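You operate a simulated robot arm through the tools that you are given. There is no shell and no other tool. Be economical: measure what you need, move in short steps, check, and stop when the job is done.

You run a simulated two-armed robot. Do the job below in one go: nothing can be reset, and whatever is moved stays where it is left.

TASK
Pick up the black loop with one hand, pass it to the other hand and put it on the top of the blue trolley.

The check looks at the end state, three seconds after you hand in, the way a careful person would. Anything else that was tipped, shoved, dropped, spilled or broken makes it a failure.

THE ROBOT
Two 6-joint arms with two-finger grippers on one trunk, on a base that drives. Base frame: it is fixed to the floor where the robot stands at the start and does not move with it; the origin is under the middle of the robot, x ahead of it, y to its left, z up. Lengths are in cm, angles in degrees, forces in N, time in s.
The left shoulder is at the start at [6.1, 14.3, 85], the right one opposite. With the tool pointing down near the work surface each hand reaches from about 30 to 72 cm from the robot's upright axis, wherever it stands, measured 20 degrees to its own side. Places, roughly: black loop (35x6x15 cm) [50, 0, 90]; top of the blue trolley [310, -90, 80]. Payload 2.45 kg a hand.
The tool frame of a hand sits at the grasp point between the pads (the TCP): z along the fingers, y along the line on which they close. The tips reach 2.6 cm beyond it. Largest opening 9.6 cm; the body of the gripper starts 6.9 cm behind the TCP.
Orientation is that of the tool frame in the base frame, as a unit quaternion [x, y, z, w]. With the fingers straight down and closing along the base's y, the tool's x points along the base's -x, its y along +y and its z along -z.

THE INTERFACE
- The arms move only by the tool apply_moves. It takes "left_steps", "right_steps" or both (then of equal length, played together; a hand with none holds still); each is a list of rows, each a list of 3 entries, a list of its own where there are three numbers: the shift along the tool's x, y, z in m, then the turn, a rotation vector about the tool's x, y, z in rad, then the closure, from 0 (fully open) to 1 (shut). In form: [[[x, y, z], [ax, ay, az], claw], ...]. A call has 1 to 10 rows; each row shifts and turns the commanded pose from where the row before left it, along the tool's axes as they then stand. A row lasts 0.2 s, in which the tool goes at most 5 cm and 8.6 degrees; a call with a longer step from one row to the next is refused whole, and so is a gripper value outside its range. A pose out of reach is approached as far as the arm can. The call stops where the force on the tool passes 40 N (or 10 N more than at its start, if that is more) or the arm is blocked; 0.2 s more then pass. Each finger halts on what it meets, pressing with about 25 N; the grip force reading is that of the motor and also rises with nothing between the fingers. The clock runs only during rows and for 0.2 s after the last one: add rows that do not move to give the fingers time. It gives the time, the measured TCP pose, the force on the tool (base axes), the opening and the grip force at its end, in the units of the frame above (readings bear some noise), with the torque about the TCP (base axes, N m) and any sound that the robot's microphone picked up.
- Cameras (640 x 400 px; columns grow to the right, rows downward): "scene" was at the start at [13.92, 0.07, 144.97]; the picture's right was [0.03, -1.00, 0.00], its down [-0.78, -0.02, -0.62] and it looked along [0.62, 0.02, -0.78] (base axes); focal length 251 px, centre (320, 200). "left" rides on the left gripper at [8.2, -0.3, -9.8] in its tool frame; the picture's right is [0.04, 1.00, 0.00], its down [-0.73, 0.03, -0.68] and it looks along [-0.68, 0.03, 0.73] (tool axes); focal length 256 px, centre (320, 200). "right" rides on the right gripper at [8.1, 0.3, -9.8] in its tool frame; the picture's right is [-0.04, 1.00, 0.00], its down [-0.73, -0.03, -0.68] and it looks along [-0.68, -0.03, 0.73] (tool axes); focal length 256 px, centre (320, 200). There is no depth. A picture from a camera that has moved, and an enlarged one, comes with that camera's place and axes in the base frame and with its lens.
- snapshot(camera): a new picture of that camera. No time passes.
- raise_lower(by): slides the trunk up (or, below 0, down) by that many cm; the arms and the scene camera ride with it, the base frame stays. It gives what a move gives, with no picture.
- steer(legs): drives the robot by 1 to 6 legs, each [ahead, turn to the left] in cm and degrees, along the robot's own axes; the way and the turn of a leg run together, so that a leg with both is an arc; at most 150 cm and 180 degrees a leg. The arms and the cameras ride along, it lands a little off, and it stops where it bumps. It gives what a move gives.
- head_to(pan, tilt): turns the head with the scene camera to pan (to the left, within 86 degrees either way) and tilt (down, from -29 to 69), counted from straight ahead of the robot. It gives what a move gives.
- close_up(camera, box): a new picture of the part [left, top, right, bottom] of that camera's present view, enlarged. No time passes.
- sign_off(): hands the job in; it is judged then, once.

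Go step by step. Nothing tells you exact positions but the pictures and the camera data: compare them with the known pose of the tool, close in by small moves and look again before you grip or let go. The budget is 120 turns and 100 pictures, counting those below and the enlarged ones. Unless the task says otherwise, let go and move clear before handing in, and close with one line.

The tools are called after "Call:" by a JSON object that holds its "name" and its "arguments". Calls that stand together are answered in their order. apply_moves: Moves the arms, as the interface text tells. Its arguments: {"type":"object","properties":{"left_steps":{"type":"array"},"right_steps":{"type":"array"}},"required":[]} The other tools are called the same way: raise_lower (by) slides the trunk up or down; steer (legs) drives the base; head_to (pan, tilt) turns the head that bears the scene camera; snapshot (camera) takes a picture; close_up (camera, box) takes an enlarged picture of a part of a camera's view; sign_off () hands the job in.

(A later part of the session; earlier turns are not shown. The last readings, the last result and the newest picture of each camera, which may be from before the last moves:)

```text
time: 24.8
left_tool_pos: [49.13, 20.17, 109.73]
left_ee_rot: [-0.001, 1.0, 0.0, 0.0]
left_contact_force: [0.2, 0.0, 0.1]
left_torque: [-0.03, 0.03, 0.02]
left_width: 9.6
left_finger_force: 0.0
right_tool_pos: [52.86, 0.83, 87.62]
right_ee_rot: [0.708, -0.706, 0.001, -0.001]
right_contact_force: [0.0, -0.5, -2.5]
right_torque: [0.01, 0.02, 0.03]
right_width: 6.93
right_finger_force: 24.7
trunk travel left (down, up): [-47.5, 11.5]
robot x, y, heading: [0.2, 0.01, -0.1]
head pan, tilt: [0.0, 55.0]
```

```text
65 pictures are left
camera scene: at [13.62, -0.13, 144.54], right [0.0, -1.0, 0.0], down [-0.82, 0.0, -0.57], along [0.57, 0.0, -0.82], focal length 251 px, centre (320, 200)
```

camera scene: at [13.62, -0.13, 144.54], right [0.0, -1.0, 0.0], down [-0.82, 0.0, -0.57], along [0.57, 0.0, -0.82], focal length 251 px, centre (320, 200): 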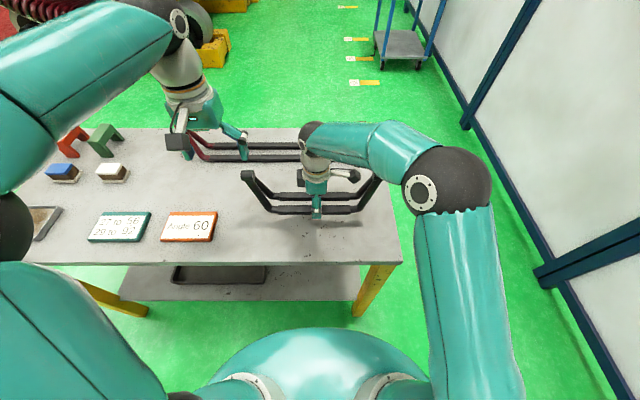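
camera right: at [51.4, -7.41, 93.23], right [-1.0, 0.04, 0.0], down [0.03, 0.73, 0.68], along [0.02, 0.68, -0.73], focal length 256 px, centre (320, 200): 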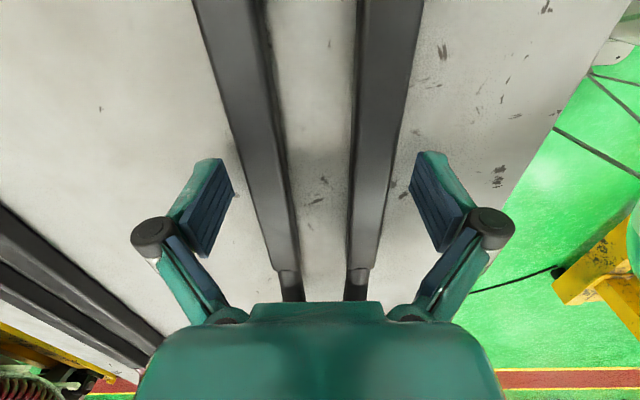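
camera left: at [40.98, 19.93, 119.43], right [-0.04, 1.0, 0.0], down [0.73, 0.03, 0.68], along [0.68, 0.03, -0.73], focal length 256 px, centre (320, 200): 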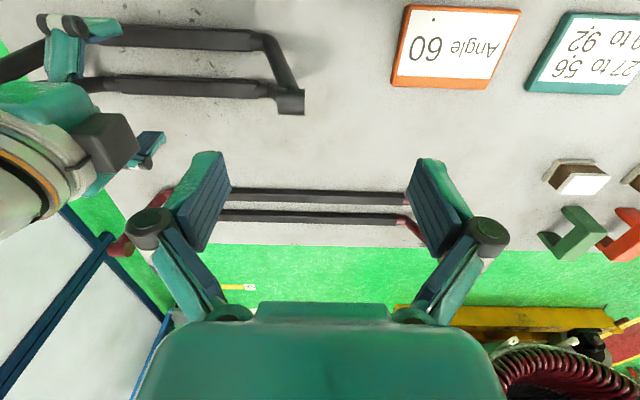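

It weighs about 0.25 kg and hangs level. I'll raise the left hand clear, lift the loop another 6 cm, and bring the left hand over in line with the left hub.

Call:
{"name": "apply_moves", "arguments": {"left_steps": [[[0, 0, -0.03], [0, 0, 0], 0], [[0, 0, -0.03], [0, 0, 0], 0], [[0, 0, -0.03], [0, 0, 0], 0], [[-0.02, 0, 0], [0, 0, 0], 0], [[-0.02, 0, 0], [0, 0, 0], 0], [[0, 0, 0], [0, 0, 0], 0], [[0, 0, 0], [0, 0, 0], 0]], "right_steps": [[[0, 0, 0], [0, 0, 0], 1], [[0, 0, 0], [0, 0, 0], 1], [[0, 0, -0.02], [0, 0, 0], 1], [[0, 0, -0.02], [0, 0, 0], 1], [[0, 0, -0.02], [0, 0, 0], 1], [[0, 0, 0], [0, 0, 0], 1], [[0, 0, 0], [0, 0, 0], 1]]}}

Call:
{"name": "snapshot", "arguments": {"camera": "left"}}

Call:
{"name": "snapshot", "arguments": {"camera": "scene"}}

```text
time: 26.4
left_tool_pos: [52.53, 20.38, 118.24]
left_ee_rot: [-0.001, 1.0, 0.0, 0.001]
left_contact_force: [0.4, -0.3, 0.7]
left_torque: [-0.01, 0.03, 0.02]
left_width: 9.62
left_finger_force: 0.1
left hand out of reach, approached as far as the arm can: row 5
right_tool_pos: [52.83, 0.87, 93.7]
right_ee_rot: [0.708, -0.706, 0.001, 0.0]
right_contact_force: [0.1, -0.2, -3.9]
right_torque: [-0.03, -0.03, 0.0]
right_width: 6.92
right_finger_force: 25.5
trunk travel left (down, up): [-47.5, 11.5]
robot x, y, heading: [-0.18, -0.6, 0.3]
head pan, tilt: [0.0, 55.0]
```

```text
64 pictures are left
camera left: at [44.45, 20.09, 127.96], right [-0.04, 1.0, 0.0], down [0.73, 0.03, 0.68], along [0.68, 0.03, -0.73], focal length 256 px, centre (320, 200)
```

left: 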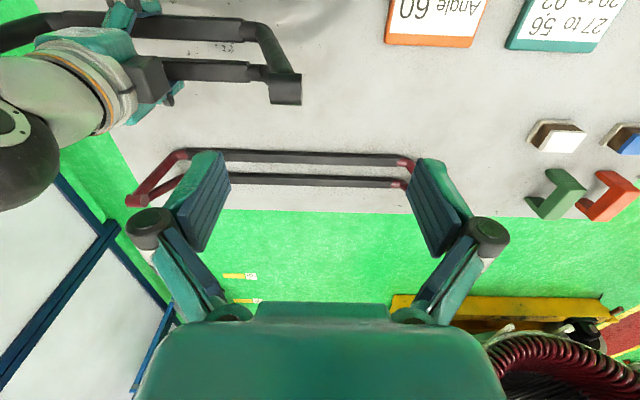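

```text
63 pictures are left
camera scene: at [13.62, -0.12, 144.54], right [0.0, -1.0, 0.0], down [-0.82, 0.0, -0.57], along [0.57, 0.0, -0.82], focal length 251 px, centre (320, 200)
```

scene: 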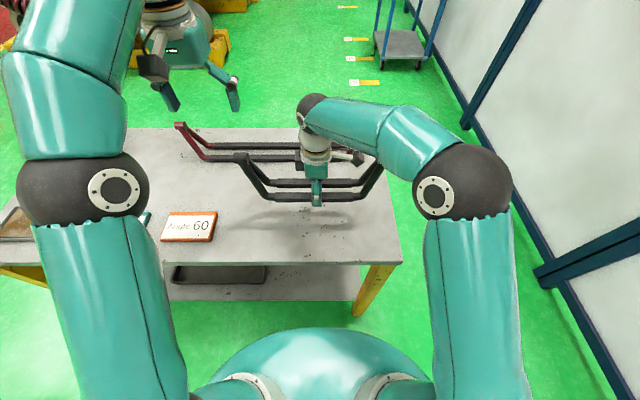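

The left arm is near its reach limit here. I'll bring the loop 5 cm closer and set the left hand above the left hub (about y 17.4, z 105).

Call:
{"name": "apply_moves", "arguments": {"left_steps": [[[0.02, -0.01, 0], [0, 0, 0], 0], [[0.02, -0.01, 0], [0, 0, 0], 0], [[0.007, -0.009, 0], [0, 0, 0], 0], [[0, 0, 0.03], [0, 0, 0], 0], [[0, 0, 0.03], [0, 0, 0], 0], [[0, 0, 0], [0, 0, 0], 0], [[0, 0, 0], [0, 0, 0], 0]], "right_steps": [[[0, 0.015, 0], [0, 0, 0], 1], [[0, 0.02, 0], [0, 0, 0], 1], [[0, 0.015, 0], [0, 0, 0], 1], [[0, 0, 0], [0, 0, 0], 1], [[0, 0, 0], [0, 0, 0], 1], [[0, 0, 0], [0, 0, 0], 1], [[0, 0, 0], [0, 0, 0], 1]]}}

Call:
{"name": "snapshot", "arguments": {"camera": "left"}}

Call:
{"name": "snapshot", "arguments": {"camera": "scene"}}

```text
time: 28.0
left_tool_pos: [48.08, 17.22, 112.08]
left_ee_rot: [-0.002, 1.0, 0.0, 0.0]
left_contact_force: [-0.5, 0.8, 0.1]
left_torque: [-0.02, 0.01, -0.02]
left_width: 9.63
left_finger_force: 0.0
right_tool_pos: [47.97, 0.89, 93.56]
right_ee_rot: [0.707, -0.707, 0.0, 0.0]
right_contact_force: [-0.2, 0.2, -3.4]
right_torque: [-0.02, 0.0, 0.03]
right_width: 6.91
right_finger_force: 25.3
trunk travel left (down, up): [-47.5, 11.5]
robot x, y, heading: [-0.5, -0.25, -0.0]
head pan, tilt: [0.0, 55.0]
```

```text
62 pictures are left
camera left: at [40.0, 16.9, 121.93], right [-0.04, 1.0, 0.0], down [0.73, 0.03, 0.68], along [0.68, 0.03, -0.73], focal length 256 px, centre (320, 200)
```

left: 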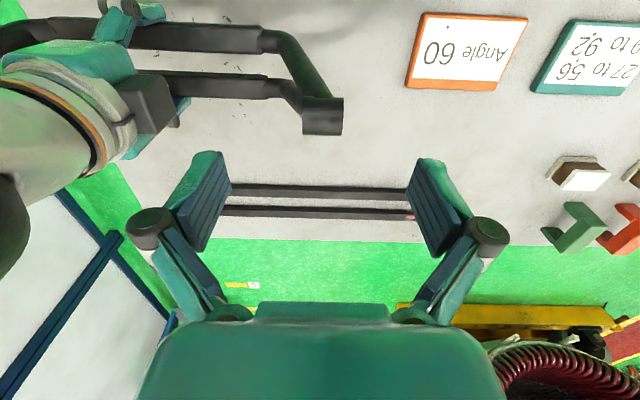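

```text
61 pictures are left
camera scene: at [13.62, -0.12, 144.54], right [0.0, -1.0, 0.0], down [-0.82, 0.0, -0.57], along [0.57, 0.0, -0.82], focal length 251 px, centre (320, 200)
```

scene: 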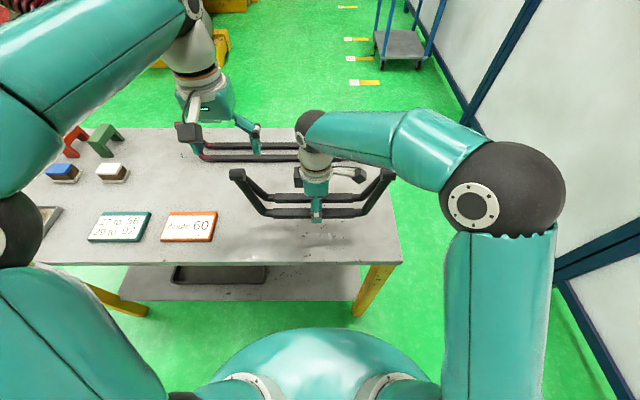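

The hub is centred at about (48, 17.4, 104.5), right below the left hand. I'll go down in two stages.

Call:
{"name": "apply_moves", "arguments": {"left_steps": [[[0, 0.002, 0.02], [0, 0, 0], 0], [[0, 0, 0.015], [0, 0, 0], 0], [[0, 0, 0], [0, 0, 0], 0], [[0, 0, 0], [0, 0, 0], 0]]}}

Call:
{"name": "snapshot", "arguments": {"camera": "left"}}

Call:
{"name": "close_up", "arguments": {"camera": "scene", "box": [160, 100, 320, 240]}}

```text
time: 29.0
left_tool_pos: [47.82, 17.39, 108.55]
left_ee_rot: [-0.001, 1.0, 0.001, -0.001]
left_contact_force: [0.5, 0.0, 0.1]
left_torque: [0.02, 0.02, 0.01]
left_width: 9.59
left_finger_force: 0.1
right_tool_pos: [48.06, 0.81, 93.59]
right_ee_rot: [0.708, -0.707, -0.001, -0.001]
right_contact_force: [0.0, 0.2, -3.5]
right_torque: [-0.01, 0.0, 0.03]
right_width: 6.92
right_finger_force: 25.1
trunk travel left (down, up): [-47.5, 11.5]
robot x, y, heading: [0.12, 0.38, -0.2]
head pan, tilt: [0.0, 55.0]
```

```text
60 pictures are left
camera left: at [39.92, 17.12, 118.38], right [-0.04, 1.0, 0.0], down [0.73, 0.03, 0.68], along [0.68, 0.03, -0.73], focal length 256 px, centre (320, 200)
```

left: 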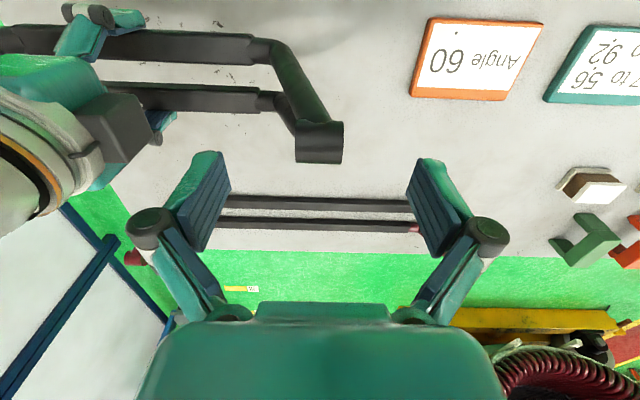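

```text
2.86 times, centred on (240, 170) of scene
camera zoom: at [13.62, -0.13, 144.54], right [0.0, -1.0, 0.0], down [-0.82, 0.0, -0.57], along [0.57, 0.0, -0.82], focal length 718 px, centre (549, 286)
```

zoom: 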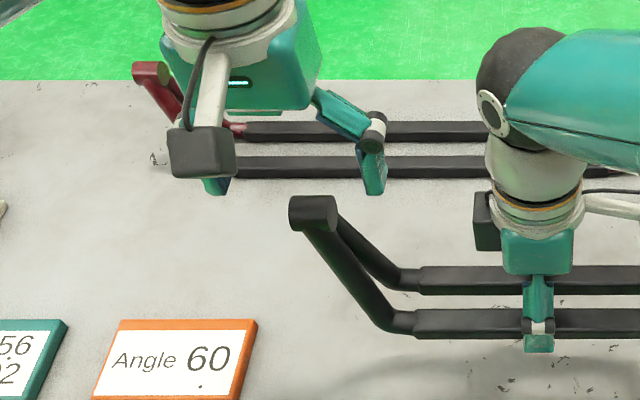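

The hub sits between the open fingers. I'll go down 1.7 cm so the tips reach about the hub's middle, then look.

Call:
{"name": "apply_moves", "arguments": {"left_steps": [[[-0.001, 0, 0.01], [0, 0, 0], 0], [[0, 0, 0.007], [0, 0, 0], 0], [[0, 0, 0], [0, 0, 0], 0.2], [[0, 0, 0], [0, 0, 0], 0.4], [[0, 0, 0], [0, 0, 0], 0.4]]}}

Call:
{"name": "snapshot", "arguments": {"camera": "left"}}

Call:
{"name": "close_up", "arguments": {"camera": "scene", "box": [160, 100, 320, 240]}}

```text
time: 30.2
left_tool_pos: [48.07, 17.33, 106.8]
left_ee_rot: [-0.001, 1.0, 0.0, 0.0]
left_contact_force: [0.6, -0.2, -0.5]
left_torque: [0.0, 0.01, 0.02]
left_width: 5.74
left_finger_force: 0.1
right_tool_pos: [47.97, 0.87, 93.59]
right_ee_rot: [0.708, -0.706, 0.0, -0.001]
right_contact_force: [-0.4, -0.1, -3.9]
right_torque: [-0.03, -0.01, -0.01]
right_width: 6.9
right_finger_force: 25.3
trunk travel left (down, up): [-47.5, 11.5]
robot x, y, heading: [0.34, 0.17, 0.1]
head pan, tilt: [0.0, 55.0]
```

```text
58 pictures are left
camera left: at [39.98, 17.11, 116.59], right [-0.04, 1.0, 0.0], down [0.73, 0.03, 0.68], along [0.68, 0.03, -0.73], focal length 256 px, centre (320, 200)
```

left: 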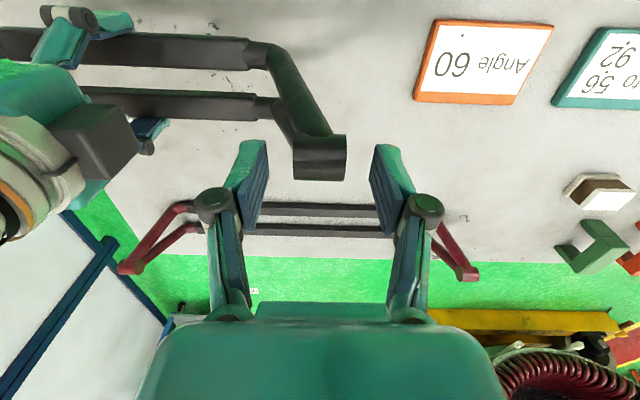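

```text
2.86 times, centred on (240, 170) of scene
camera zoom: at [13.62, -0.13, 144.54], right [0.0, -1.0, 0.0], down [-0.82, 0.0, -0.57], along [0.57, 0.0, -0.82], focal length 718 px, centre (549, 286)
```

zoom: 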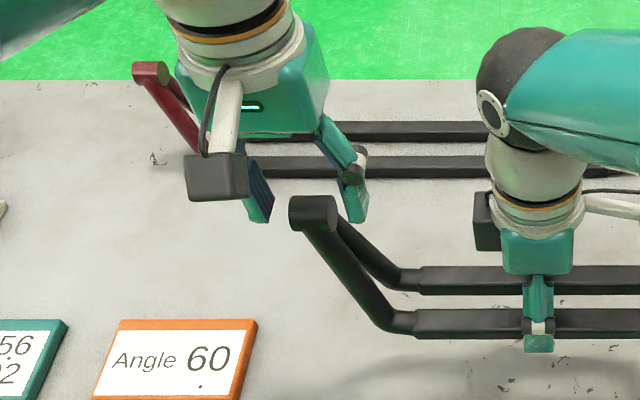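

The hub is centred between the left fingers, with the tips at its mid height. I'll lower 2 mm and close the left hand on it.

Call:
{"name": "apply_moves", "arguments": {"left_steps": [[[0, 0, 0.002], [0, 0, 0], 0.5], [[0, 0, 0], [0, 0, 0], 0.6], [[0, 0, 0], [0, 0, 0], 0.65], [[0, 0, 0], [0, 0, 0], 0.7], [[0, 0, 0], [0, 0, 0], 0.75], [[0, 0, 0], [0, 0, 0], 0.85], [[0, 0, 0], [0, 0, 0], 0.85]]}}

Call:
{"name": "snapshot", "arguments": {"camera": "left"}}

Call:
{"name": "close_up", "arguments": {"camera": "scene", "box": [160, 100, 320, 240]}}

```text
time: 31.8
left_tool_pos: [47.96, 17.3, 106.62]
left_ee_rot: [-0.001, 1.0, -0.001, -0.001]
left_contact_force: [-1.2, -7.0, 0.1]
left_torque: [-0.43, -0.03, 0.02]
left_width: 2.75
left_finger_force: 25.2
right_tool_pos: [48.02, 0.88, 93.59]
right_ee_rot: [0.708, -0.706, -0.001, -0.002]
right_contact_force: [0.2, 8.6, -3.9]
right_torque: [-0.59, 0.15, -0.14]
right_width: 6.92
right_finger_force: 25.0
trunk travel left (down, up): [-47.5, 11.5]
robot x, y, heading: [0.08, -0.2, -0.0]
head pan, tilt: [0.0, 55.0]
```

```text
56 pictures are left
camera left: at [39.95, 17.14, 116.39], right [-0.04, 1.0, 0.0], down [0.73, 0.03, 0.68], along [0.68, 0.03, -0.73], focal length 256 px, centre (320, 200)
```

left: 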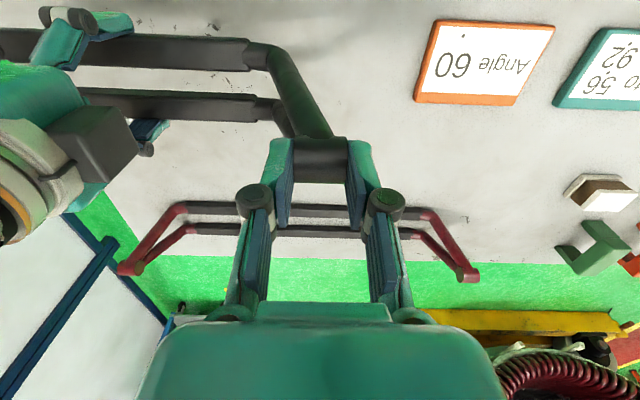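

```text
2.86 times, centred on (240, 170) of scene
camera zoom: at [13.62, -0.13, 144.54], right [0.0, -1.0, 0.0], down [-0.82, 0.0, -0.57], along [0.57, 0.0, -0.82], focal length 718 px, centre (549, 286)
```

zoom: 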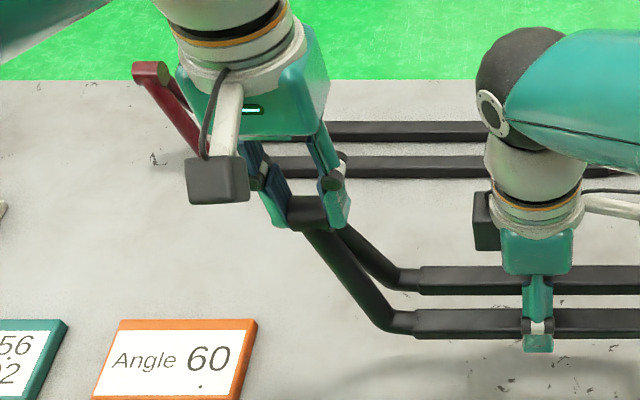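

The left hand holds the hub squarely (2.75 cm, 25 N). I'll open the right hand with the left held firm and look before withdrawing.

Call:
{"name": "apply_moves", "arguments": {"left_steps": [[[0, 0, 0], [0, 0, 0], 1], [[0, 0, 0], [0, 0, 0], 1], [[0, 0, 0], [0, 0, 0], 1], [[0, 0, 0], [0, 0, 0], 1], [[0, 0, 0], [0, 0, 0], 1]], "right_steps": [[[0, 0, 0], [0, 0, 0], 1], [[0, 0, 0], [0, 0, 0], 0.2], [[0, 0, 0], [0, 0, 0], 0.1], [[0, 0, 0], [0, 0, 0], 0], [[0, 0, 0], [0, 0, 0], 0]]}}

Call:
{"name": "snapshot", "arguments": {"camera": "scene"}}

Call:
{"name": "snapshot", "arguments": {"camera": "right"}}

```text
time: 33.0
left_tool_pos: [48.03, 17.39, 106.58]
left_ee_rot: [-0.001, 1.0, 0.0, -0.001]
left_contact_force: [1.0, 0.1, 0.0]
left_torque: [0.53, -0.06, -0.01]
left_width: 2.8
left_finger_force: 24.8
right_tool_pos: [48.07, 0.87, 93.57]
right_ee_rot: [0.708, -0.707, 0.0, -0.001]
right_contact_force: [0.3, 0.9, -0.7]
right_torque: [0.02, 0.0, 0.02]
right_width: 9.61
right_finger_force: 0.1
trunk travel left (down, up): [-47.5, 11.5]
robot x, y, heading: [-0.14, -0.05, -0.0]
head pan, tilt: [0.0, 55.0]
```

```text
54 pictures are left
camera scene: at [13.62, -0.12, 144.54], right [0.0, -1.0, 0.0], down [-0.82, 0.0, -0.57], along [0.57, 0.0, -0.82], focal length 251 px, centre (320, 200)
```

scene: 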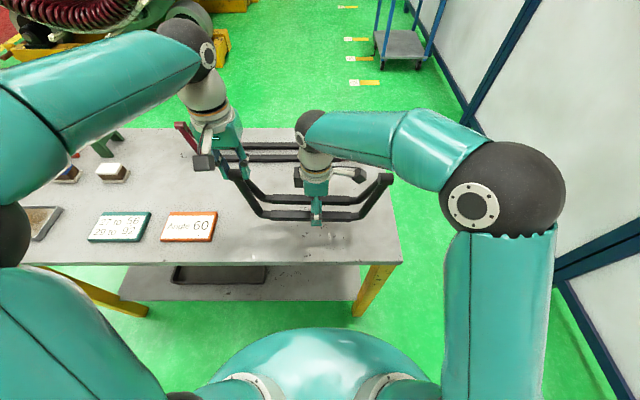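

```text
53 pictures are left
camera right: at [47.74, -7.39, 103.31], right [-1.0, 0.04, 0.0], down [0.03, 0.73, 0.68], along [0.03, 0.68, -0.73], focal length 256 px, centre (320, 200)
```

right: 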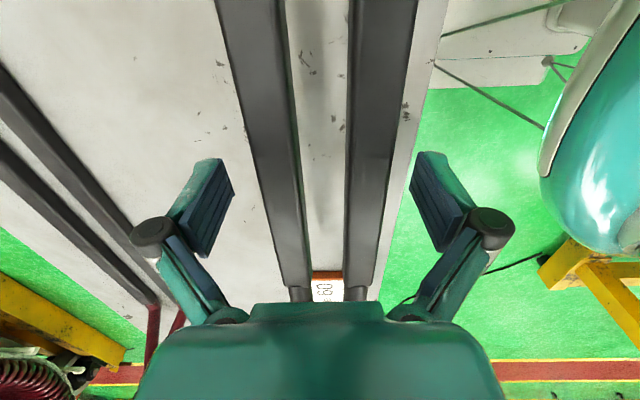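

The left hand alone holds the loop level (torque about 0.5 N m, steady). I'll withdraw the right hand straight up and fold it out to the side.

Call:
{"name": "apply_moves", "arguments": {"right_steps": [[[0, 0, -0.02], [0, 0, 0], 0], [[0, 0, -0.04], [0, 0, 0], 0], [[0, 0, -0.04], [0, 0, 0], 0], [[0, 0, -0.04], [0, 0, 0], 0], [[0, 0, -0.04], [0, 0, 0], 0], [[0, 0, 0], [0, 0, 0], 0]]}}

Call:
{"name": "apply_moves", "arguments": {"right_steps": [[[0.04, 0, 0], [0, 0, 0], 0], [[0.04, 0.01, 0], [0, 0, 0], 0], [[0.04, 0.02, 0], [0, 0, 0], 0], [[0.04, 0.02, 0], [0, 0, 0], 0], [[0.04, 0.03, 0], [0, 0, 0], 0], [[0.04, 0.03, 0], [0, 0, 0], 0], [[0.02, 0.03, 0], [0, 0, 0], 0], [[0, 0, 0], [0, 0, 0], 0]]}}

Call:
{"name": "snapshot", "arguments": {"camera": "scene"}}

Call:
{"name": "head_to", "arguments": {"pan": -70, "tilt": 35}}

Call:
{"name": "snapshot", "arguments": {"camera": "scene"}}

```text
time: 34.4
left_tool_pos: [48.04, 17.42, 106.53]
left_ee_rot: [-0.001, 1.0, -0.001, 0.0]
left_contact_force: [0.4, -0.4, 0.3]
left_torque: [0.53, 0.0, 0.0]
left_width: 2.77
left_finger_force: 24.7
right_tool_pos: [48.03, 0.54, 111.62]
right_ee_rot: [0.708, -0.706, 0.0, -0.001]
right_contact_force: [0.0, 0.7, 0.5]
right_torque: [0.02, 0.02, 0.0]
right_width: 9.57
right_finger_force: 0.0
trunk travel left (down, up): [-47.5, 11.5]
robot x, y, heading: [-0.35, 0.14, -0.0]
head pan, tilt: [0.0, 55.0]
```

```text
time: 36.2
left_tool_pos: [47.99, 17.37, 106.61]
left_ee_rot: [0.0, 1.0, 0.0, -0.001]
left_contact_force: [0.2, 0.8, 0.4]
left_torque: [0.54, -0.03, 0.03]
left_width: 2.83
left_finger_force: 25.2
right_tool_pos: [34.21, -25.5, 111.29]
right_ee_rot: [0.708, -0.707, 0.0, 0.0]
right_contact_force: [0.0, 0.4, 0.6]
right_torque: [-0.05, 0.03, 0.04]
right_width: 9.58
right_finger_force: 0.1
trunk travel left (down, up): [-47.5, 11.5]
robot x, y, heading: [0.06, 0.47, 0.2]
head pan, tilt: [0.0, 55.0]
```

```text
52 pictures are left
camera scene: at [13.67, -0.12, 144.53], right [0.0, -1.0, 0.0], down [-0.82, 0.0, -0.57], along [0.57, 0.0, -0.82], focal length 251 px, centre (320, 200)
```

scene: 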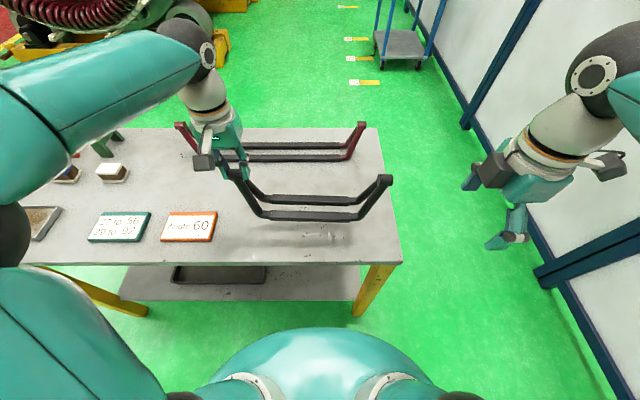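

```text
time: 37.6
left_tool_pos: [47.9, 17.42, 106.74]
left_ee_rot: [-0.001, 1.0, 0.0, 0.0]
left_contact_force: [0.1, -0.3, -0.1]
left_torque: [0.53, -0.03, 0.02]
left_width: 2.78
left_finger_force: 25.1
right_tool_pos: [34.24, -25.44, 111.3]
right_ee_rot: [0.707, -0.707, 0.0, -0.002]
right_contact_force: [0.4, 0.5, -0.1]
right_torque: [-0.03, -0.02, -0.02]
right_width: 9.6
right_finger_force: 0.1
trunk travel left (down, up): [-47.5, 11.5]
robot x, y, heading: [0.07, -0.12, -0.1]
head pan, tilt: [-70.0, 35.0]
```

```text
51 pictures are left
camera scene: at [9.39, -8.4, 147.37], right [-0.94, -0.34, 0.0], down [-0.2, 0.54, -0.82], along [0.28, -0.77, -0.57], focal length 251 px, centre (320, 200)
```

scene: 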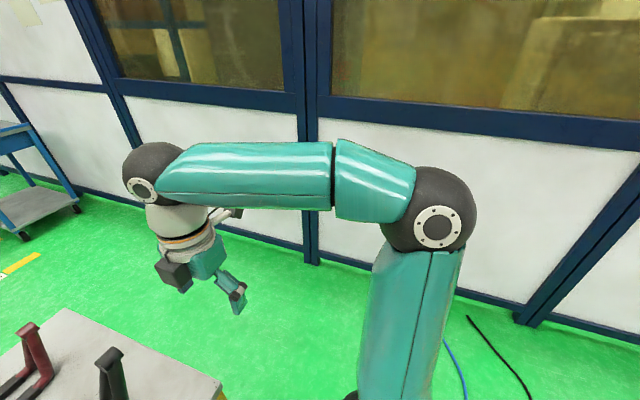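

The loop stays level in the left hand. There are cables on the floor to the right and behind, so I'll look at both sides before backing up.

Call:
{"name": "head_to", "arguments": {"pan": -86, "tilt": 55}}

Call:
{"name": "snapshot", "arguments": {"camera": "scene"}}

Call:
{"name": "head_to", "arguments": {"pan": 86, "tilt": 45}}

Call:
{"name": "snapshot", "arguments": {"camera": "scene"}}

Call:
{"name": "head_to", "arguments": {"pan": -20, "tilt": 35}}

Call:
{"name": "snapshot", "arguments": {"camera": "scene"}}

```text
time: 38.4
left_tool_pos: [47.99, 17.56, 106.49]
left_ee_rot: [-0.001, 1.0, 0.0, 0.0]
left_contact_force: [-0.1, 0.5, -0.3]
left_torque: [0.55, 0.0, -0.01]
left_width: 2.79
left_finger_force: 25.0
right_tool_pos: [34.21, -25.53, 111.41]
right_ee_rot: [0.708, -0.707, 0.0, -0.001]
right_contact_force: [-0.4, 0.4, -0.6]
right_torque: [-0.01, -0.03, 0.04]
right_width: 9.59
right_finger_force: 0.1
trunk travel left (down, up): [-47.5, 11.5]
robot x, y, heading: [0.06, -0.61, 0.2]
head pan, tilt: [-85.9, 55.0]
```

```text
50 pictures are left
camera scene: at [6.89, -7.32, 144.55], right [-1.0, -0.07, 0.0], down [-0.06, 0.82, -0.57], along [0.04, -0.57, -0.82], focal length 251 px, centre (320, 200)
```

scene: 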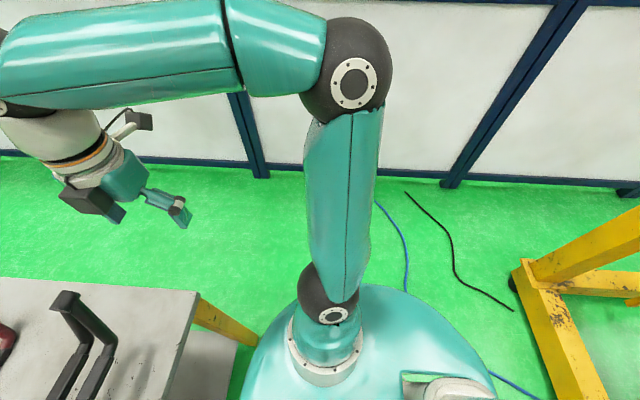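

```text
time: 41.0
left_tool_pos: [47.88, 17.44, 106.61]
left_ee_rot: [0.0, 1.0, 0.0, -0.001]
left_contact_force: [-0.4, 0.1, 0.3]
left_torque: [0.52, -0.04, -0.03]
left_width: 2.81
left_finger_force: 25.3
right_tool_pos: [34.27, -25.46, 111.34]
right_ee_rot: [0.708, -0.706, 0.0, -0.002]
right_contact_force: [-0.7, -0.2, 0.0]
right_torque: [0.01, -0.04, -0.03]
right_width: 9.6
right_finger_force: 0.0
trunk travel left (down, up): [-47.5, 11.5]
robot x, y, heading: [0.01, 0.53, -0.2]
head pan, tilt: [85.9, 45.0]
```

```text
49 pictures are left
camera scene: at [6.96, 7.99, 145.89], right [1.0, -0.07, 0.0], down [-0.05, -0.71, -0.71], along [0.05, 0.71, -0.71], focal length 251 px, centre (320, 200)
```

scene: 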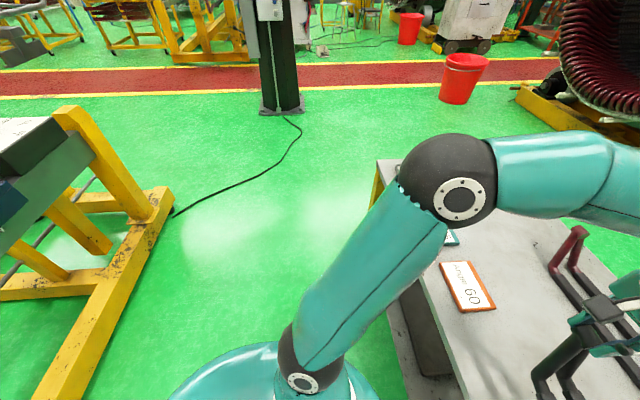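

```text
time: 42.9
left_tool_pos: [48.01, 17.39, 106.53]
left_ee_rot: [0.0, 1.0, 0.0, 0.001]
left_contact_force: [0.6, 0.4, 0.9]
left_torque: [0.55, -0.03, 0.02]
left_width: 2.85
left_finger_force: 25.2
right_tool_pos: [34.18, -25.44, 111.33]
right_ee_rot: [0.708, -0.707, 0.0, -0.002]
right_contact_force: [-0.1, 0.4, 0.2]
right_torque: [-0.01, 0.0, -0.01]
right_width: 9.6
right_finger_force: 0.1
trunk travel left (down, up): [-47.5, 11.5]
robot x, y, heading: [-0.07, 0.03, -0.2]
head pan, tilt: [-20.0, 35.0]
```

```text
48 pictures are left
camera scene: at [14.66, -3.14, 147.36], right [-0.34, -0.94, 0.0], down [-0.54, 0.2, -0.82], along [0.77, -0.28, -0.57], focal length 251 px, centre (320, 200)
```

scene: 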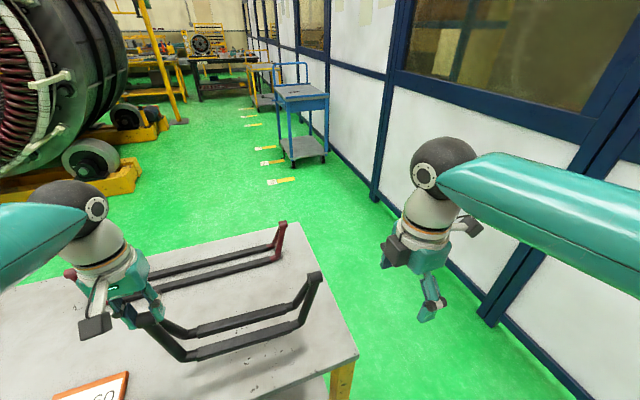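

The floor behind is limited (yellow frames at x about -115), the wall is at y about -128 and the table's right edge is near y -23. I'll draw the loop 10 cm closer to the body, then back up 25 cm first.

Call:
{"name": "apply_moves", "arguments": {"left_steps": [[[0.02, 0, 0], [0, 0, 0], 1], [[0.02, 0, 0], [0, 0, 0], 1], [[0.02, 0, 0], [0, 0, 0], 1], [[0.02, 0, 0], [0, 0, 0], 1], [[0.02, 0, 0], [0, 0, 0], 1], [[0, 0, 0], [0, 0, 0], 1]]}}

Call:
{"name": "steer", "arguments": {"legs": [[-25, 0]]}}

Call:
{"name": "snapshot", "arguments": {"camera": "scene"}}

```text
time: 44.3
left_tool_pos: [37.88, 17.47, 106.67]
left_ee_rot: [-0.001, 1.0, 0.001, 0.0]
left_contact_force: [-0.2, 0.8, -0.7]
left_torque: [0.53, 0.02, -0.01]
left_width: 2.81
left_finger_force: 25.3
right_tool_pos: [34.24, -25.38, 111.41]
right_ee_rot: [0.708, -0.706, 0.0, -0.002]
right_contact_force: [-1.1, 0.1, -0.7]
right_torque: [0.0, -0.02, -0.01]
right_width: 9.59
right_finger_force: 0.1
trunk travel left (down, up): [-47.5, 11.5]
robot x, y, heading: [-0.22, -0.01, -0.1]
head pan, tilt: [-20.0, 35.0]
```

```text
time: 46.1
left_tool_pos: [12.02, 17.38, 106.72]
left_ee_rot: [-0.001, 1.0, -0.001, 0.0]
left_contact_force: [-0.8, 0.1, -0.3]
left_torque: [0.52, -0.04, 0.0]
left_width: 2.86
left_finger_force: 25.6
right_tool_pos: [8.37, -25.4, 111.46]
right_ee_rot: [0.707, -0.707, 0.001, -0.002]
right_contact_force: [-0.5, -0.1, -1.0]
right_torque: [-0.01, -0.02, 0.0]
right_width: 9.62
right_finger_force: 0.1
trunk travel left (down, up): [-47.5, 11.5]
robot x, y, heading: [-25.87, -0.17, 0.1]
head pan, tilt: [-20.0, 35.0]
```

```text
47 pictures are left
camera scene: at [-11.21, -3.12, 147.39], right [-0.34, -0.94, 0.0], down [-0.54, 0.2, -0.82], along [0.77, -0.28, -0.57], focal length 251 px, centre (320, 200)
```

scene: 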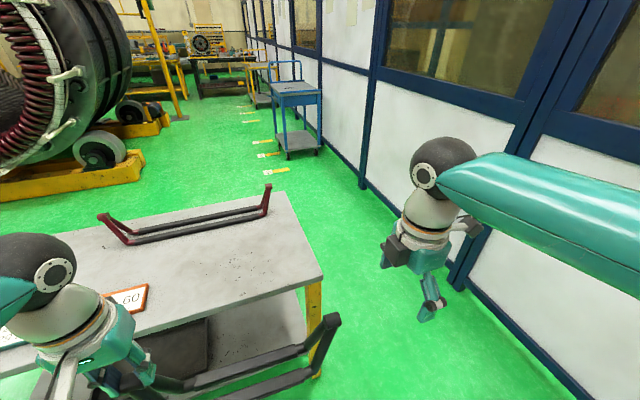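

Clear so far. I'll turn right 90° and look down the way.

Call:
{"name": "steer", "arguments": {"legs": [[0, -45], [0, -45]]}}

Call:
{"name": "head_to", "arguments": {"pan": 0, "tilt": 45}}

Call:
{"name": "snapshot", "arguments": {"camera": "scene"}}

```text
time: 50.5
left_tool_pos: [0.05, -33.38, 106.78]
left_ee_rot: [0.622, 0.783, 0.002, 0.0]
left_contact_force: [-0.1, 0.4, -0.1]
left_torque: [0.14, -0.51, 0.0]
left_width: 2.89
left_finger_force: 25.1
right_tool_pos: [-42.63, -39.6, 111.27]
right_ee_rot: [-0.115, 0.993, 0.0, 0.001]
right_contact_force: [-1.2, 0.3, 0.1]
right_torque: [0.05, -0.06, 0.02]
right_width: 9.6
right_finger_force: 0.0
trunk travel left (down, up): [-47.5, 11.5]
robot x, y, heading: [-21.41, 1.06, -78.2]
head pan, tilt: [-20.0, 35.0]
stopped in leg 2: the robot was blocked; the commanded pose is now the measured one
```

```text
time: 51.3
left_tool_pos: [0.08, -33.26, 106.78]
left_ee_rot: [0.621, 0.783, 0.0, -0.001]
left_contact_force: [-0.2, 0.0, -0.4]
left_torque: [0.1, -0.48, 0.03]
left_width: 2.91
left_finger_force: 25.0
right_tool_pos: [-42.42, -39.36, 111.54]
right_ee_rot: [-0.115, 0.993, -0.001, 0.001]
right_contact_force: [0.6, 0.2, -0.1]
right_torque: [0.0, -0.01, 0.03]
right_width: 9.59
right_finger_force: 0.0
trunk travel left (down, up): [-47.5, 11.5]
robot x, y, heading: [-21.6, 0.96, -78.4]
head pan, tilt: [0.0, 45.0]
```

```text
46 pictures are left
camera scene: at [-18.34, -13.24, 145.89], right [-0.98, -0.2, 0.0], down [-0.14, 0.69, -0.71], along [0.14, -0.69, -0.71], focal length 251 px, centre (320, 200)
```

scene: 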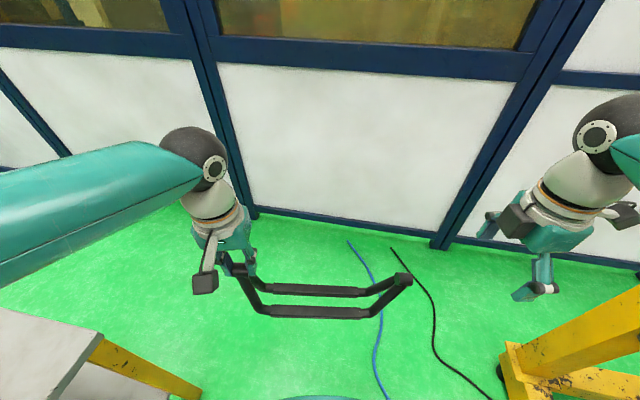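

The turn was blocked at heading -78°. I'll look to both sides to find what it met.

Call:
{"name": "head_to", "arguments": {"pan": -86, "tilt": 45}}

Call:
{"name": "snapshot", "arguments": {"camera": "scene"}}

Call:
{"name": "head_to", "arguments": {"pan": 86, "tilt": 55}}

Call:
{"name": "snapshot", "arguments": {"camera": "scene"}}

```text
time: 52.9
left_tool_pos: [0.06, -33.26, 106.82]
left_ee_rot: [0.622, 0.783, 0.0, -0.001]
left_contact_force: [0.5, 0.1, 0.1]
left_torque: [0.07, -0.5, 0.02]
left_width: 2.91
left_finger_force: 25.6
right_tool_pos: [-42.33, -39.31, 111.43]
right_ee_rot: [-0.115, 0.993, -0.001, 0.001]
right_contact_force: [0.3, 0.7, 0.6]
right_torque: [0.0, 0.0, 0.01]
right_width: 9.61
right_finger_force: 0.0
trunk travel left (down, up): [-47.5, 11.5]
robot x, y, heading: [-21.35, 0.43, -78.4]
head pan, tilt: [-85.9, 45.0]
```

```text
45 pictures are left
camera scene: at [-27.8, -7.46, 145.89], right [-0.27, 0.96, 0.0], down [0.68, 0.19, -0.71], along [-0.68, -0.19, -0.71], focal length 251 px, centre (320, 200)
```

scene: 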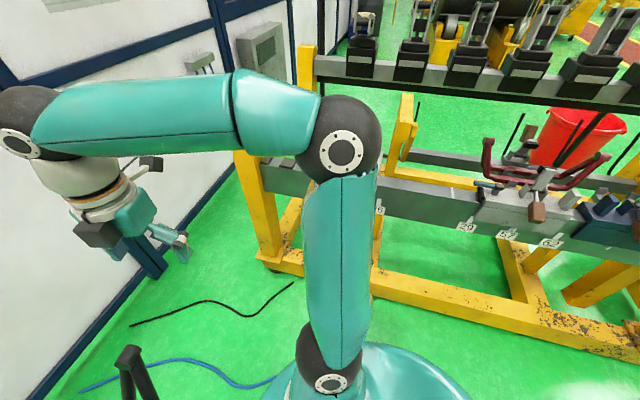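

```text
time: 55.5
left_tool_pos: [0.12, -33.15, 106.85]
left_ee_rot: [0.622, 0.783, 0.0, -0.001]
left_contact_force: [0.1, 0.5, 0.1]
left_torque: [0.11, -0.47, 0.04]
left_width: 2.94
left_finger_force: 25.2
right_tool_pos: [-42.5, -39.56, 111.52]
right_ee_rot: [-0.114, 0.993, -0.001, 0.001]
right_contact_force: [-0.2, -0.2, -0.4]
right_torque: [0.01, 0.01, -0.01]
right_width: 9.6
right_finger_force: 0.1
trunk travel left (down, up): [-47.5, 11.5]
robot x, y, heading: [-21.58, 0.95, -78.7]
head pan, tilt: [85.9, 55.0]
```

```text
44 pictures are left
camera scene: at [-12.83, -4.31, 144.55], right [0.13, -0.99, 0.0], down [-0.81, -0.11, -0.57], along [0.57, 0.08, -0.82], focal length 251 px, centre (320, 200)
```

scene: 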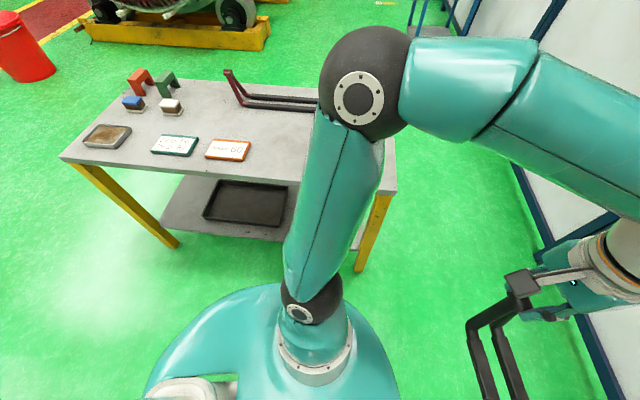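

I can't see a clear contact; the base seems to reach far behind, so its rear may have met the rack there. I'll try a short move ahead, away from it.

Call:
{"name": "steer", "arguments": {"legs": [[15, 0]]}}

Call:
{"name": "head_to", "arguments": {"pan": -50, "tilt": 60}}

Call:
{"name": "snapshot", "arguments": {"camera": "scene"}}

```text
time: 56.9
left_tool_pos: [3.46, -48.07, 106.66]
left_ee_rot: [0.62, 0.785, 0.002, -0.001]
left_contact_force: [0.0, -0.2, -1.1]
left_torque: [0.14, -0.46, 0.03]
left_width: 2.93
left_finger_force: 25.1
right_tool_pos: [-39.09, -54.4, 111.43]
right_ee_rot: [-0.118, 0.993, 0.001, 0.0]
right_contact_force: [0.2, -0.7, -0.5]
right_torque: [0.04, 0.04, -0.04]
right_width: 9.59
right_finger_force: 0.0
trunk travel left (down, up): [-47.5, 11.5]
robot x, y, heading: [-18.52, -13.45, -78.0]
head pan, tilt: [85.9, 55.0]
```

```text
time: 59.1
left_tool_pos: [3.35, -47.84, 106.83]
left_ee_rot: [0.62, 0.785, 0.001, -0.001]
left_contact_force: [0.4, -0.2, -0.3]
left_torque: [0.1, -0.47, 0.0]
left_width: 2.94
left_finger_force: 25.2
right_tool_pos: [-39.22, -54.29, 111.55]
right_ee_rot: [-0.118, 0.993, -0.001, 0.002]
right_contact_force: [0.7, -1.2, -0.3]
right_torque: [-0.01, 0.0, 0.01]
right_width: 9.61
right_finger_force: 0.2
trunk travel left (down, up): [-47.5, 11.5]
robot x, y, heading: [-18.32, -13.93, -77.8]
head pan, tilt: [-50.0, 60.0]
```

```text
43 pictures are left
camera scene: at [-21.02, -25.26, 143.94], right [-0.79, 0.62, 0.0], down [0.53, 0.68, -0.5], along [-0.31, -0.39, -0.87], focal length 251 px, centre (320, 200)
```

scene: 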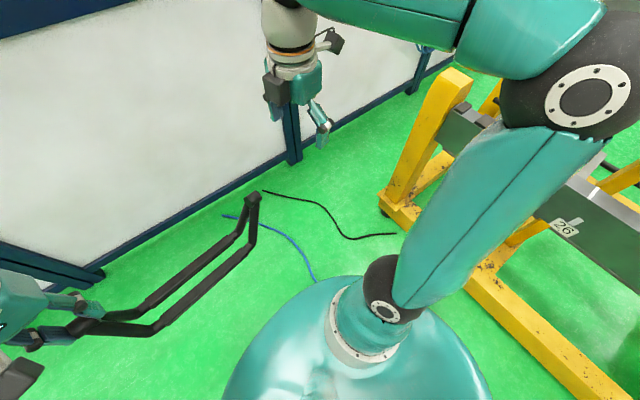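

It moves freely. I'll go on 52 cm ahead into the gap between table and wall.

Call:
{"name": "steer", "arguments": {"legs": [[30, 0], [22, 0]]}}

Call:
{"name": "head_to", "arguments": {"pan": 10, "tilt": 50}}

Call:
{"name": "snapshot", "arguments": {"camera": "scene"}}

Call:
{"name": "head_to", "arguments": {"pan": 75, "tilt": 40}}

Call:
{"name": "snapshot", "arguments": {"camera": "scene"}}

```text
time: 62.5
left_tool_pos: [14.18, -99.13, 106.82]
left_ee_rot: [0.621, 0.784, 0.001, -0.001]
left_contact_force: [0.1, -1.1, 0.5]
left_torque: [0.13, -0.48, 0.01]
left_width: 2.97
left_finger_force: 25.0
right_tool_pos: [-28.48, -105.46, 111.34]
right_ee_rot: [-0.116, 0.993, 0.001, 0.001]
right_contact_force: [0.8, -1.0, 0.2]
right_torque: [0.03, -0.01, 0.03]
right_width: 9.59
right_finger_force: 0.1
trunk travel left (down, up): [-47.5, 11.5]
robot x, y, heading: [-7.67, -65.03, -78.2]
head pan, tilt: [-50.0, 60.0]
```

```text
time: 63.8
left_tool_pos: [14.15, -98.99, 106.88]
left_ee_rot: [0.621, 0.784, 0.001, 0.001]
left_contact_force: [0.2, -0.3, -0.5]
left_torque: [0.11, -0.45, -0.01]
left_width: 2.95
left_finger_force: 25.4
right_tool_pos: [-28.52, -105.32, 111.6]
right_ee_rot: [-0.115, 0.993, -0.001, 0.001]
right_contact_force: [-0.1, 0.0, 0.6]
right_torque: [0.02, 0.02, -0.01]
right_width: 9.6
right_finger_force: 0.1
trunk travel left (down, up): [-47.5, 11.5]
robot x, y, heading: [-7.39, -64.91, -78.1]
head pan, tilt: [10.0, 50.0]
```

```text
42 pictures are left
camera scene: at [-3.18, -78.3, 145.19], right [-0.93, -0.37, 0.0], down [-0.28, 0.71, -0.64], along [0.24, -0.6, -0.77], focal length 251 px, centre (320, 200)
```

scene: 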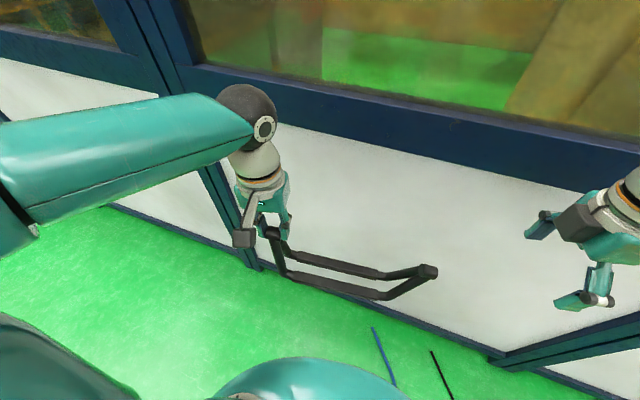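

```text
time: 65.1
left_tool_pos: [13.95, -99.13, 106.86]
left_ee_rot: [0.621, 0.784, 0.001, 0.0]
left_contact_force: [0.5, -0.6, -0.3]
left_torque: [0.1, -0.45, -0.02]
left_width: 2.97
left_finger_force: 24.4
right_tool_pos: [-28.47, -105.29, 111.58]
right_ee_rot: [-0.115, 0.993, -0.001, 0.0]
right_contact_force: [0.0, -0.5, -0.9]
right_torque: [-0.02, -0.01, 0.03]
right_width: 9.61
right_finger_force: 0.1
trunk travel left (down, up): [-47.5, 11.5]
robot x, y, heading: [-7.68, -64.94, -78.4]
head pan, tilt: [75.0, 40.0]
```

```text
41 pictures are left
camera scene: at [2.46, -71.63, 146.61], right [-0.06, -1.0, 0.0], down [-0.64, 0.04, -0.77], along [0.76, -0.04, -0.64], focal length 251 px, centre (320, 200)
```

scene: 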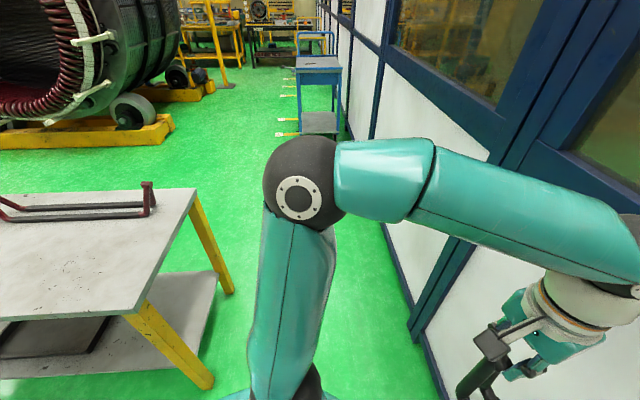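

Clear on all sides. I'll turn left to face along the aisle toward the trolley.

Call:
{"name": "steer", "arguments": {"legs": [[0, 39], [0, 39]]}}

Call:
{"name": "head_to", "arguments": {"pan": 0, "tilt": 30}}

Call:
{"name": "snapshot", "arguments": {"camera": "scene"}}

```text
time: 69.5
left_tool_pos: [31.45, -52.92, 106.9]
left_ee_rot: [0.017, 1.0, 0.001, -0.002]
left_contact_force: [-0.3, 0.3, 0.2]
left_torque: [0.37, -0.01, 0.02]
left_width: 3.05
left_finger_force: 25.0
right_tool_pos: [26.41, -95.58, 111.74]
right_ee_rot: [-0.696, 0.718, -0.001, 0.0]
right_contact_force: [0.1, 0.2, -0.8]
right_torque: [-0.04, 0.02, 0.02]
right_width: 9.59
right_finger_force: 0.0
trunk travel left (down, up): [-47.5, 11.5]
robot x, y, heading: [-7.38, -69.26, -2.9]
head pan, tilt: [75.0, 40.0]
stopped in leg 2: the robot was blocked; the commanded pose is now the measured one
```

```text
time: 71.0
left_tool_pos: [31.51, -53.13, 106.94]
left_ee_rot: [0.017, 1.0, 0.001, -0.002]
left_contact_force: [-0.5, -0.9, -0.1]
left_torque: [0.37, -0.01, 0.05]
left_width: 3.08
left_finger_force: 25.3
right_tool_pos: [26.36, -95.82, 111.63]
right_ee_rot: [-0.696, 0.718, 0.0, 0.001]
right_contact_force: [0.2, 0.7, 0.6]
right_torque: [0.0, -0.03, -0.02]
right_width: 9.57
right_finger_force: 0.1
trunk travel left (down, up): [-47.5, 11.5]
robot x, y, heading: [-7.5, -69.55, -2.9]
head pan, tilt: [0.0, 30.0]
```

```text
40 pictures are left
camera scene: at [8.02, -70.11, 148.15], right [-0.05, -1.0, 0.0], down [-0.5, 0.02, -0.87], along [0.86, -0.04, -0.5], focal length 251 px, centre (320, 200)
```

scene: 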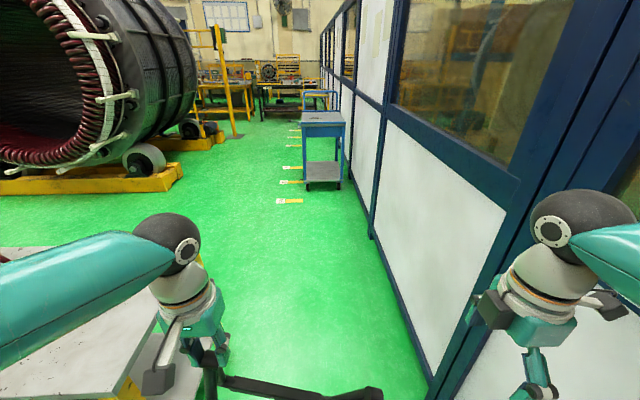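

The robot now faces nearly along the aisle. The left grip readings have drifted a little, so I'll check the loop.

Call:
{"name": "snapshot", "arguments": {"camera": "left"}}

Call:
{"name": "head_to", "arguments": {"pan": 0, "tilt": 60}}

Call:
{"name": "snapshot", "arguments": {"camera": "scene"}}

```text
39 pictures are left
camera left: at [23.4, -53.1, 116.75], right [0.0, 1.0, 0.0], down [0.74, 0.0, 0.68], along [0.68, 0.0, -0.74], focal length 256 px, centre (320, 200)
```

left: 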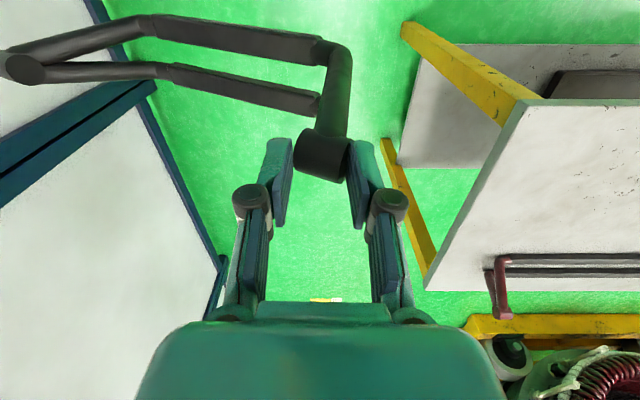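

```text
time: 71.9
left_tool_pos: [31.46, -53.2, 106.87]
left_ee_rot: [0.017, 1.0, 0.001, -0.001]
left_contact_force: [-0.1, 0.6, 0.7]
left_torque: [0.38, -0.03, -0.01]
left_width: 3.07
left_finger_force: 25.1
right_tool_pos: [26.49, -95.78, 111.7]
right_ee_rot: [-0.696, 0.718, 0.0, 0.001]
right_contact_force: [0.4, 0.0, 0.0]
right_torque: [0.01, 0.0, 0.03]
right_width: 9.61
right_finger_force: 0.0
trunk travel left (down, up): [-47.5, 11.5]
robot x, y, heading: [-7.29, -69.7, -2.9]
head pan, tilt: [0.0, 60.0]
```

```text
38 pictures are left
camera scene: at [5.65, -70.01, 143.94], right [-0.05, -1.0, 0.0], down [-0.86, 0.04, -0.5], along [0.5, -0.02, -0.87], focal length 251 px, centre (320, 200)
```

scene: 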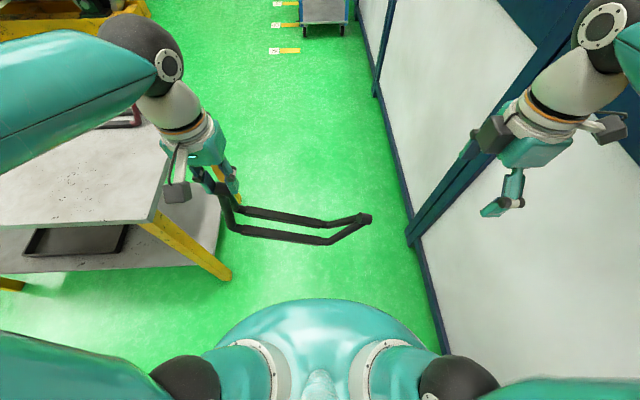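

The loop pivoted in the left fingers: its right end hangs about 24° low. I'll take hold of the rails' middle again with the right hand, tilted to match, so I can level it and re-grip with the left.

Call:
{"name": "apply_moves", "arguments": {"right_steps": [[[-0.039, -0.0043, 0], [0, 0, 0], 0], [[-0.039, -0.0043, 0], [0, 0, 0], 0], [[-0.039, -0.0043, 0], [0, 0, 0], 0], [[-0.039, -0.0043, 0], [0, 0, 0], 0], [[-0.039, -0.0043, 0], [0, 0, 0], 0], [[-0.03, -0.0043, 0], [0, -0.14, 0], 0], [[0, 0, 0], [0, -0.14, 0], 0], [[0, 0, 0], [0, -0.14, 0], 0], [[0, 0, 0], [0, 0, 0], 0]]}}

Call:
{"name": "snapshot", "arguments": {"camera": "right"}}

Call:
{"name": "close_up", "arguments": {"camera": "scene", "box": [140, 90, 420, 270]}}

```text
time: 73.9
left_tool_pos: [31.37, -53.12, 106.95]
left_ee_rot: [0.018, 1.0, 0.001, -0.001]
left_contact_force: [-0.6, -0.8, -0.2]
left_torque: [0.35, 0.02, 0.0]
left_width: 3.04
left_finger_force: 24.9
right_tool_pos: [29.64, -73.37, 111.65]
right_ee_rot: [-0.681, 0.702, 0.146, 0.151]
right_contact_force: [-0.5, 0.7, 0.4]
right_torque: [-0.04, 0.0, 0.01]
right_width: 9.6
right_finger_force: 0.1
trunk travel left (down, up): [-47.5, 11.5]
robot x, y, heading: [-7.92, -69.49, -2.8]
head pan, tilt: [0.0, 60.0]
```

```text
37 pictures are left
camera right: at [28.97, -84.87, 117.18], right [-1.0, 0.07, 0.01], down [0.04, 0.39, 0.92], along [0.06, 0.92, -0.39], focal length 256 px, centre (320, 200)
```

right: 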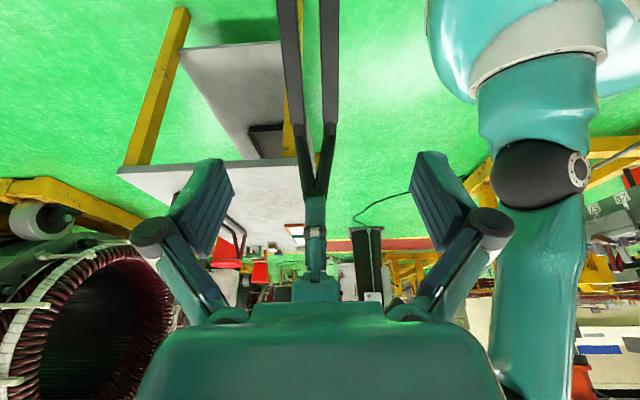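

```text
2.22 times, centred on (280, 180) of scene
camera zoom: at [5.66, -69.99, 143.94], right [-0.05, -1.0, 0.0], down [-0.87, 0.04, -0.5], along [0.5, -0.02, -0.87], focal length 559 px, centre (409, 244)
```

zoom: 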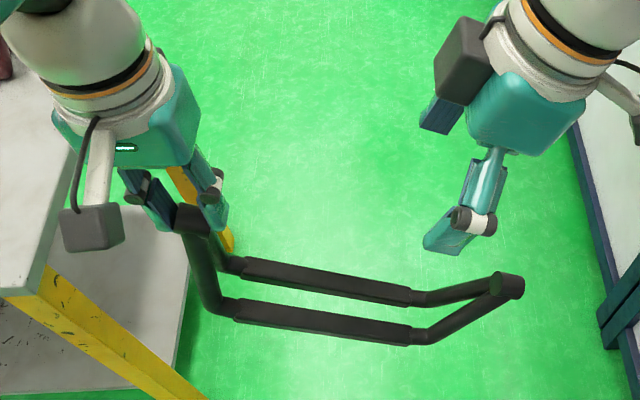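

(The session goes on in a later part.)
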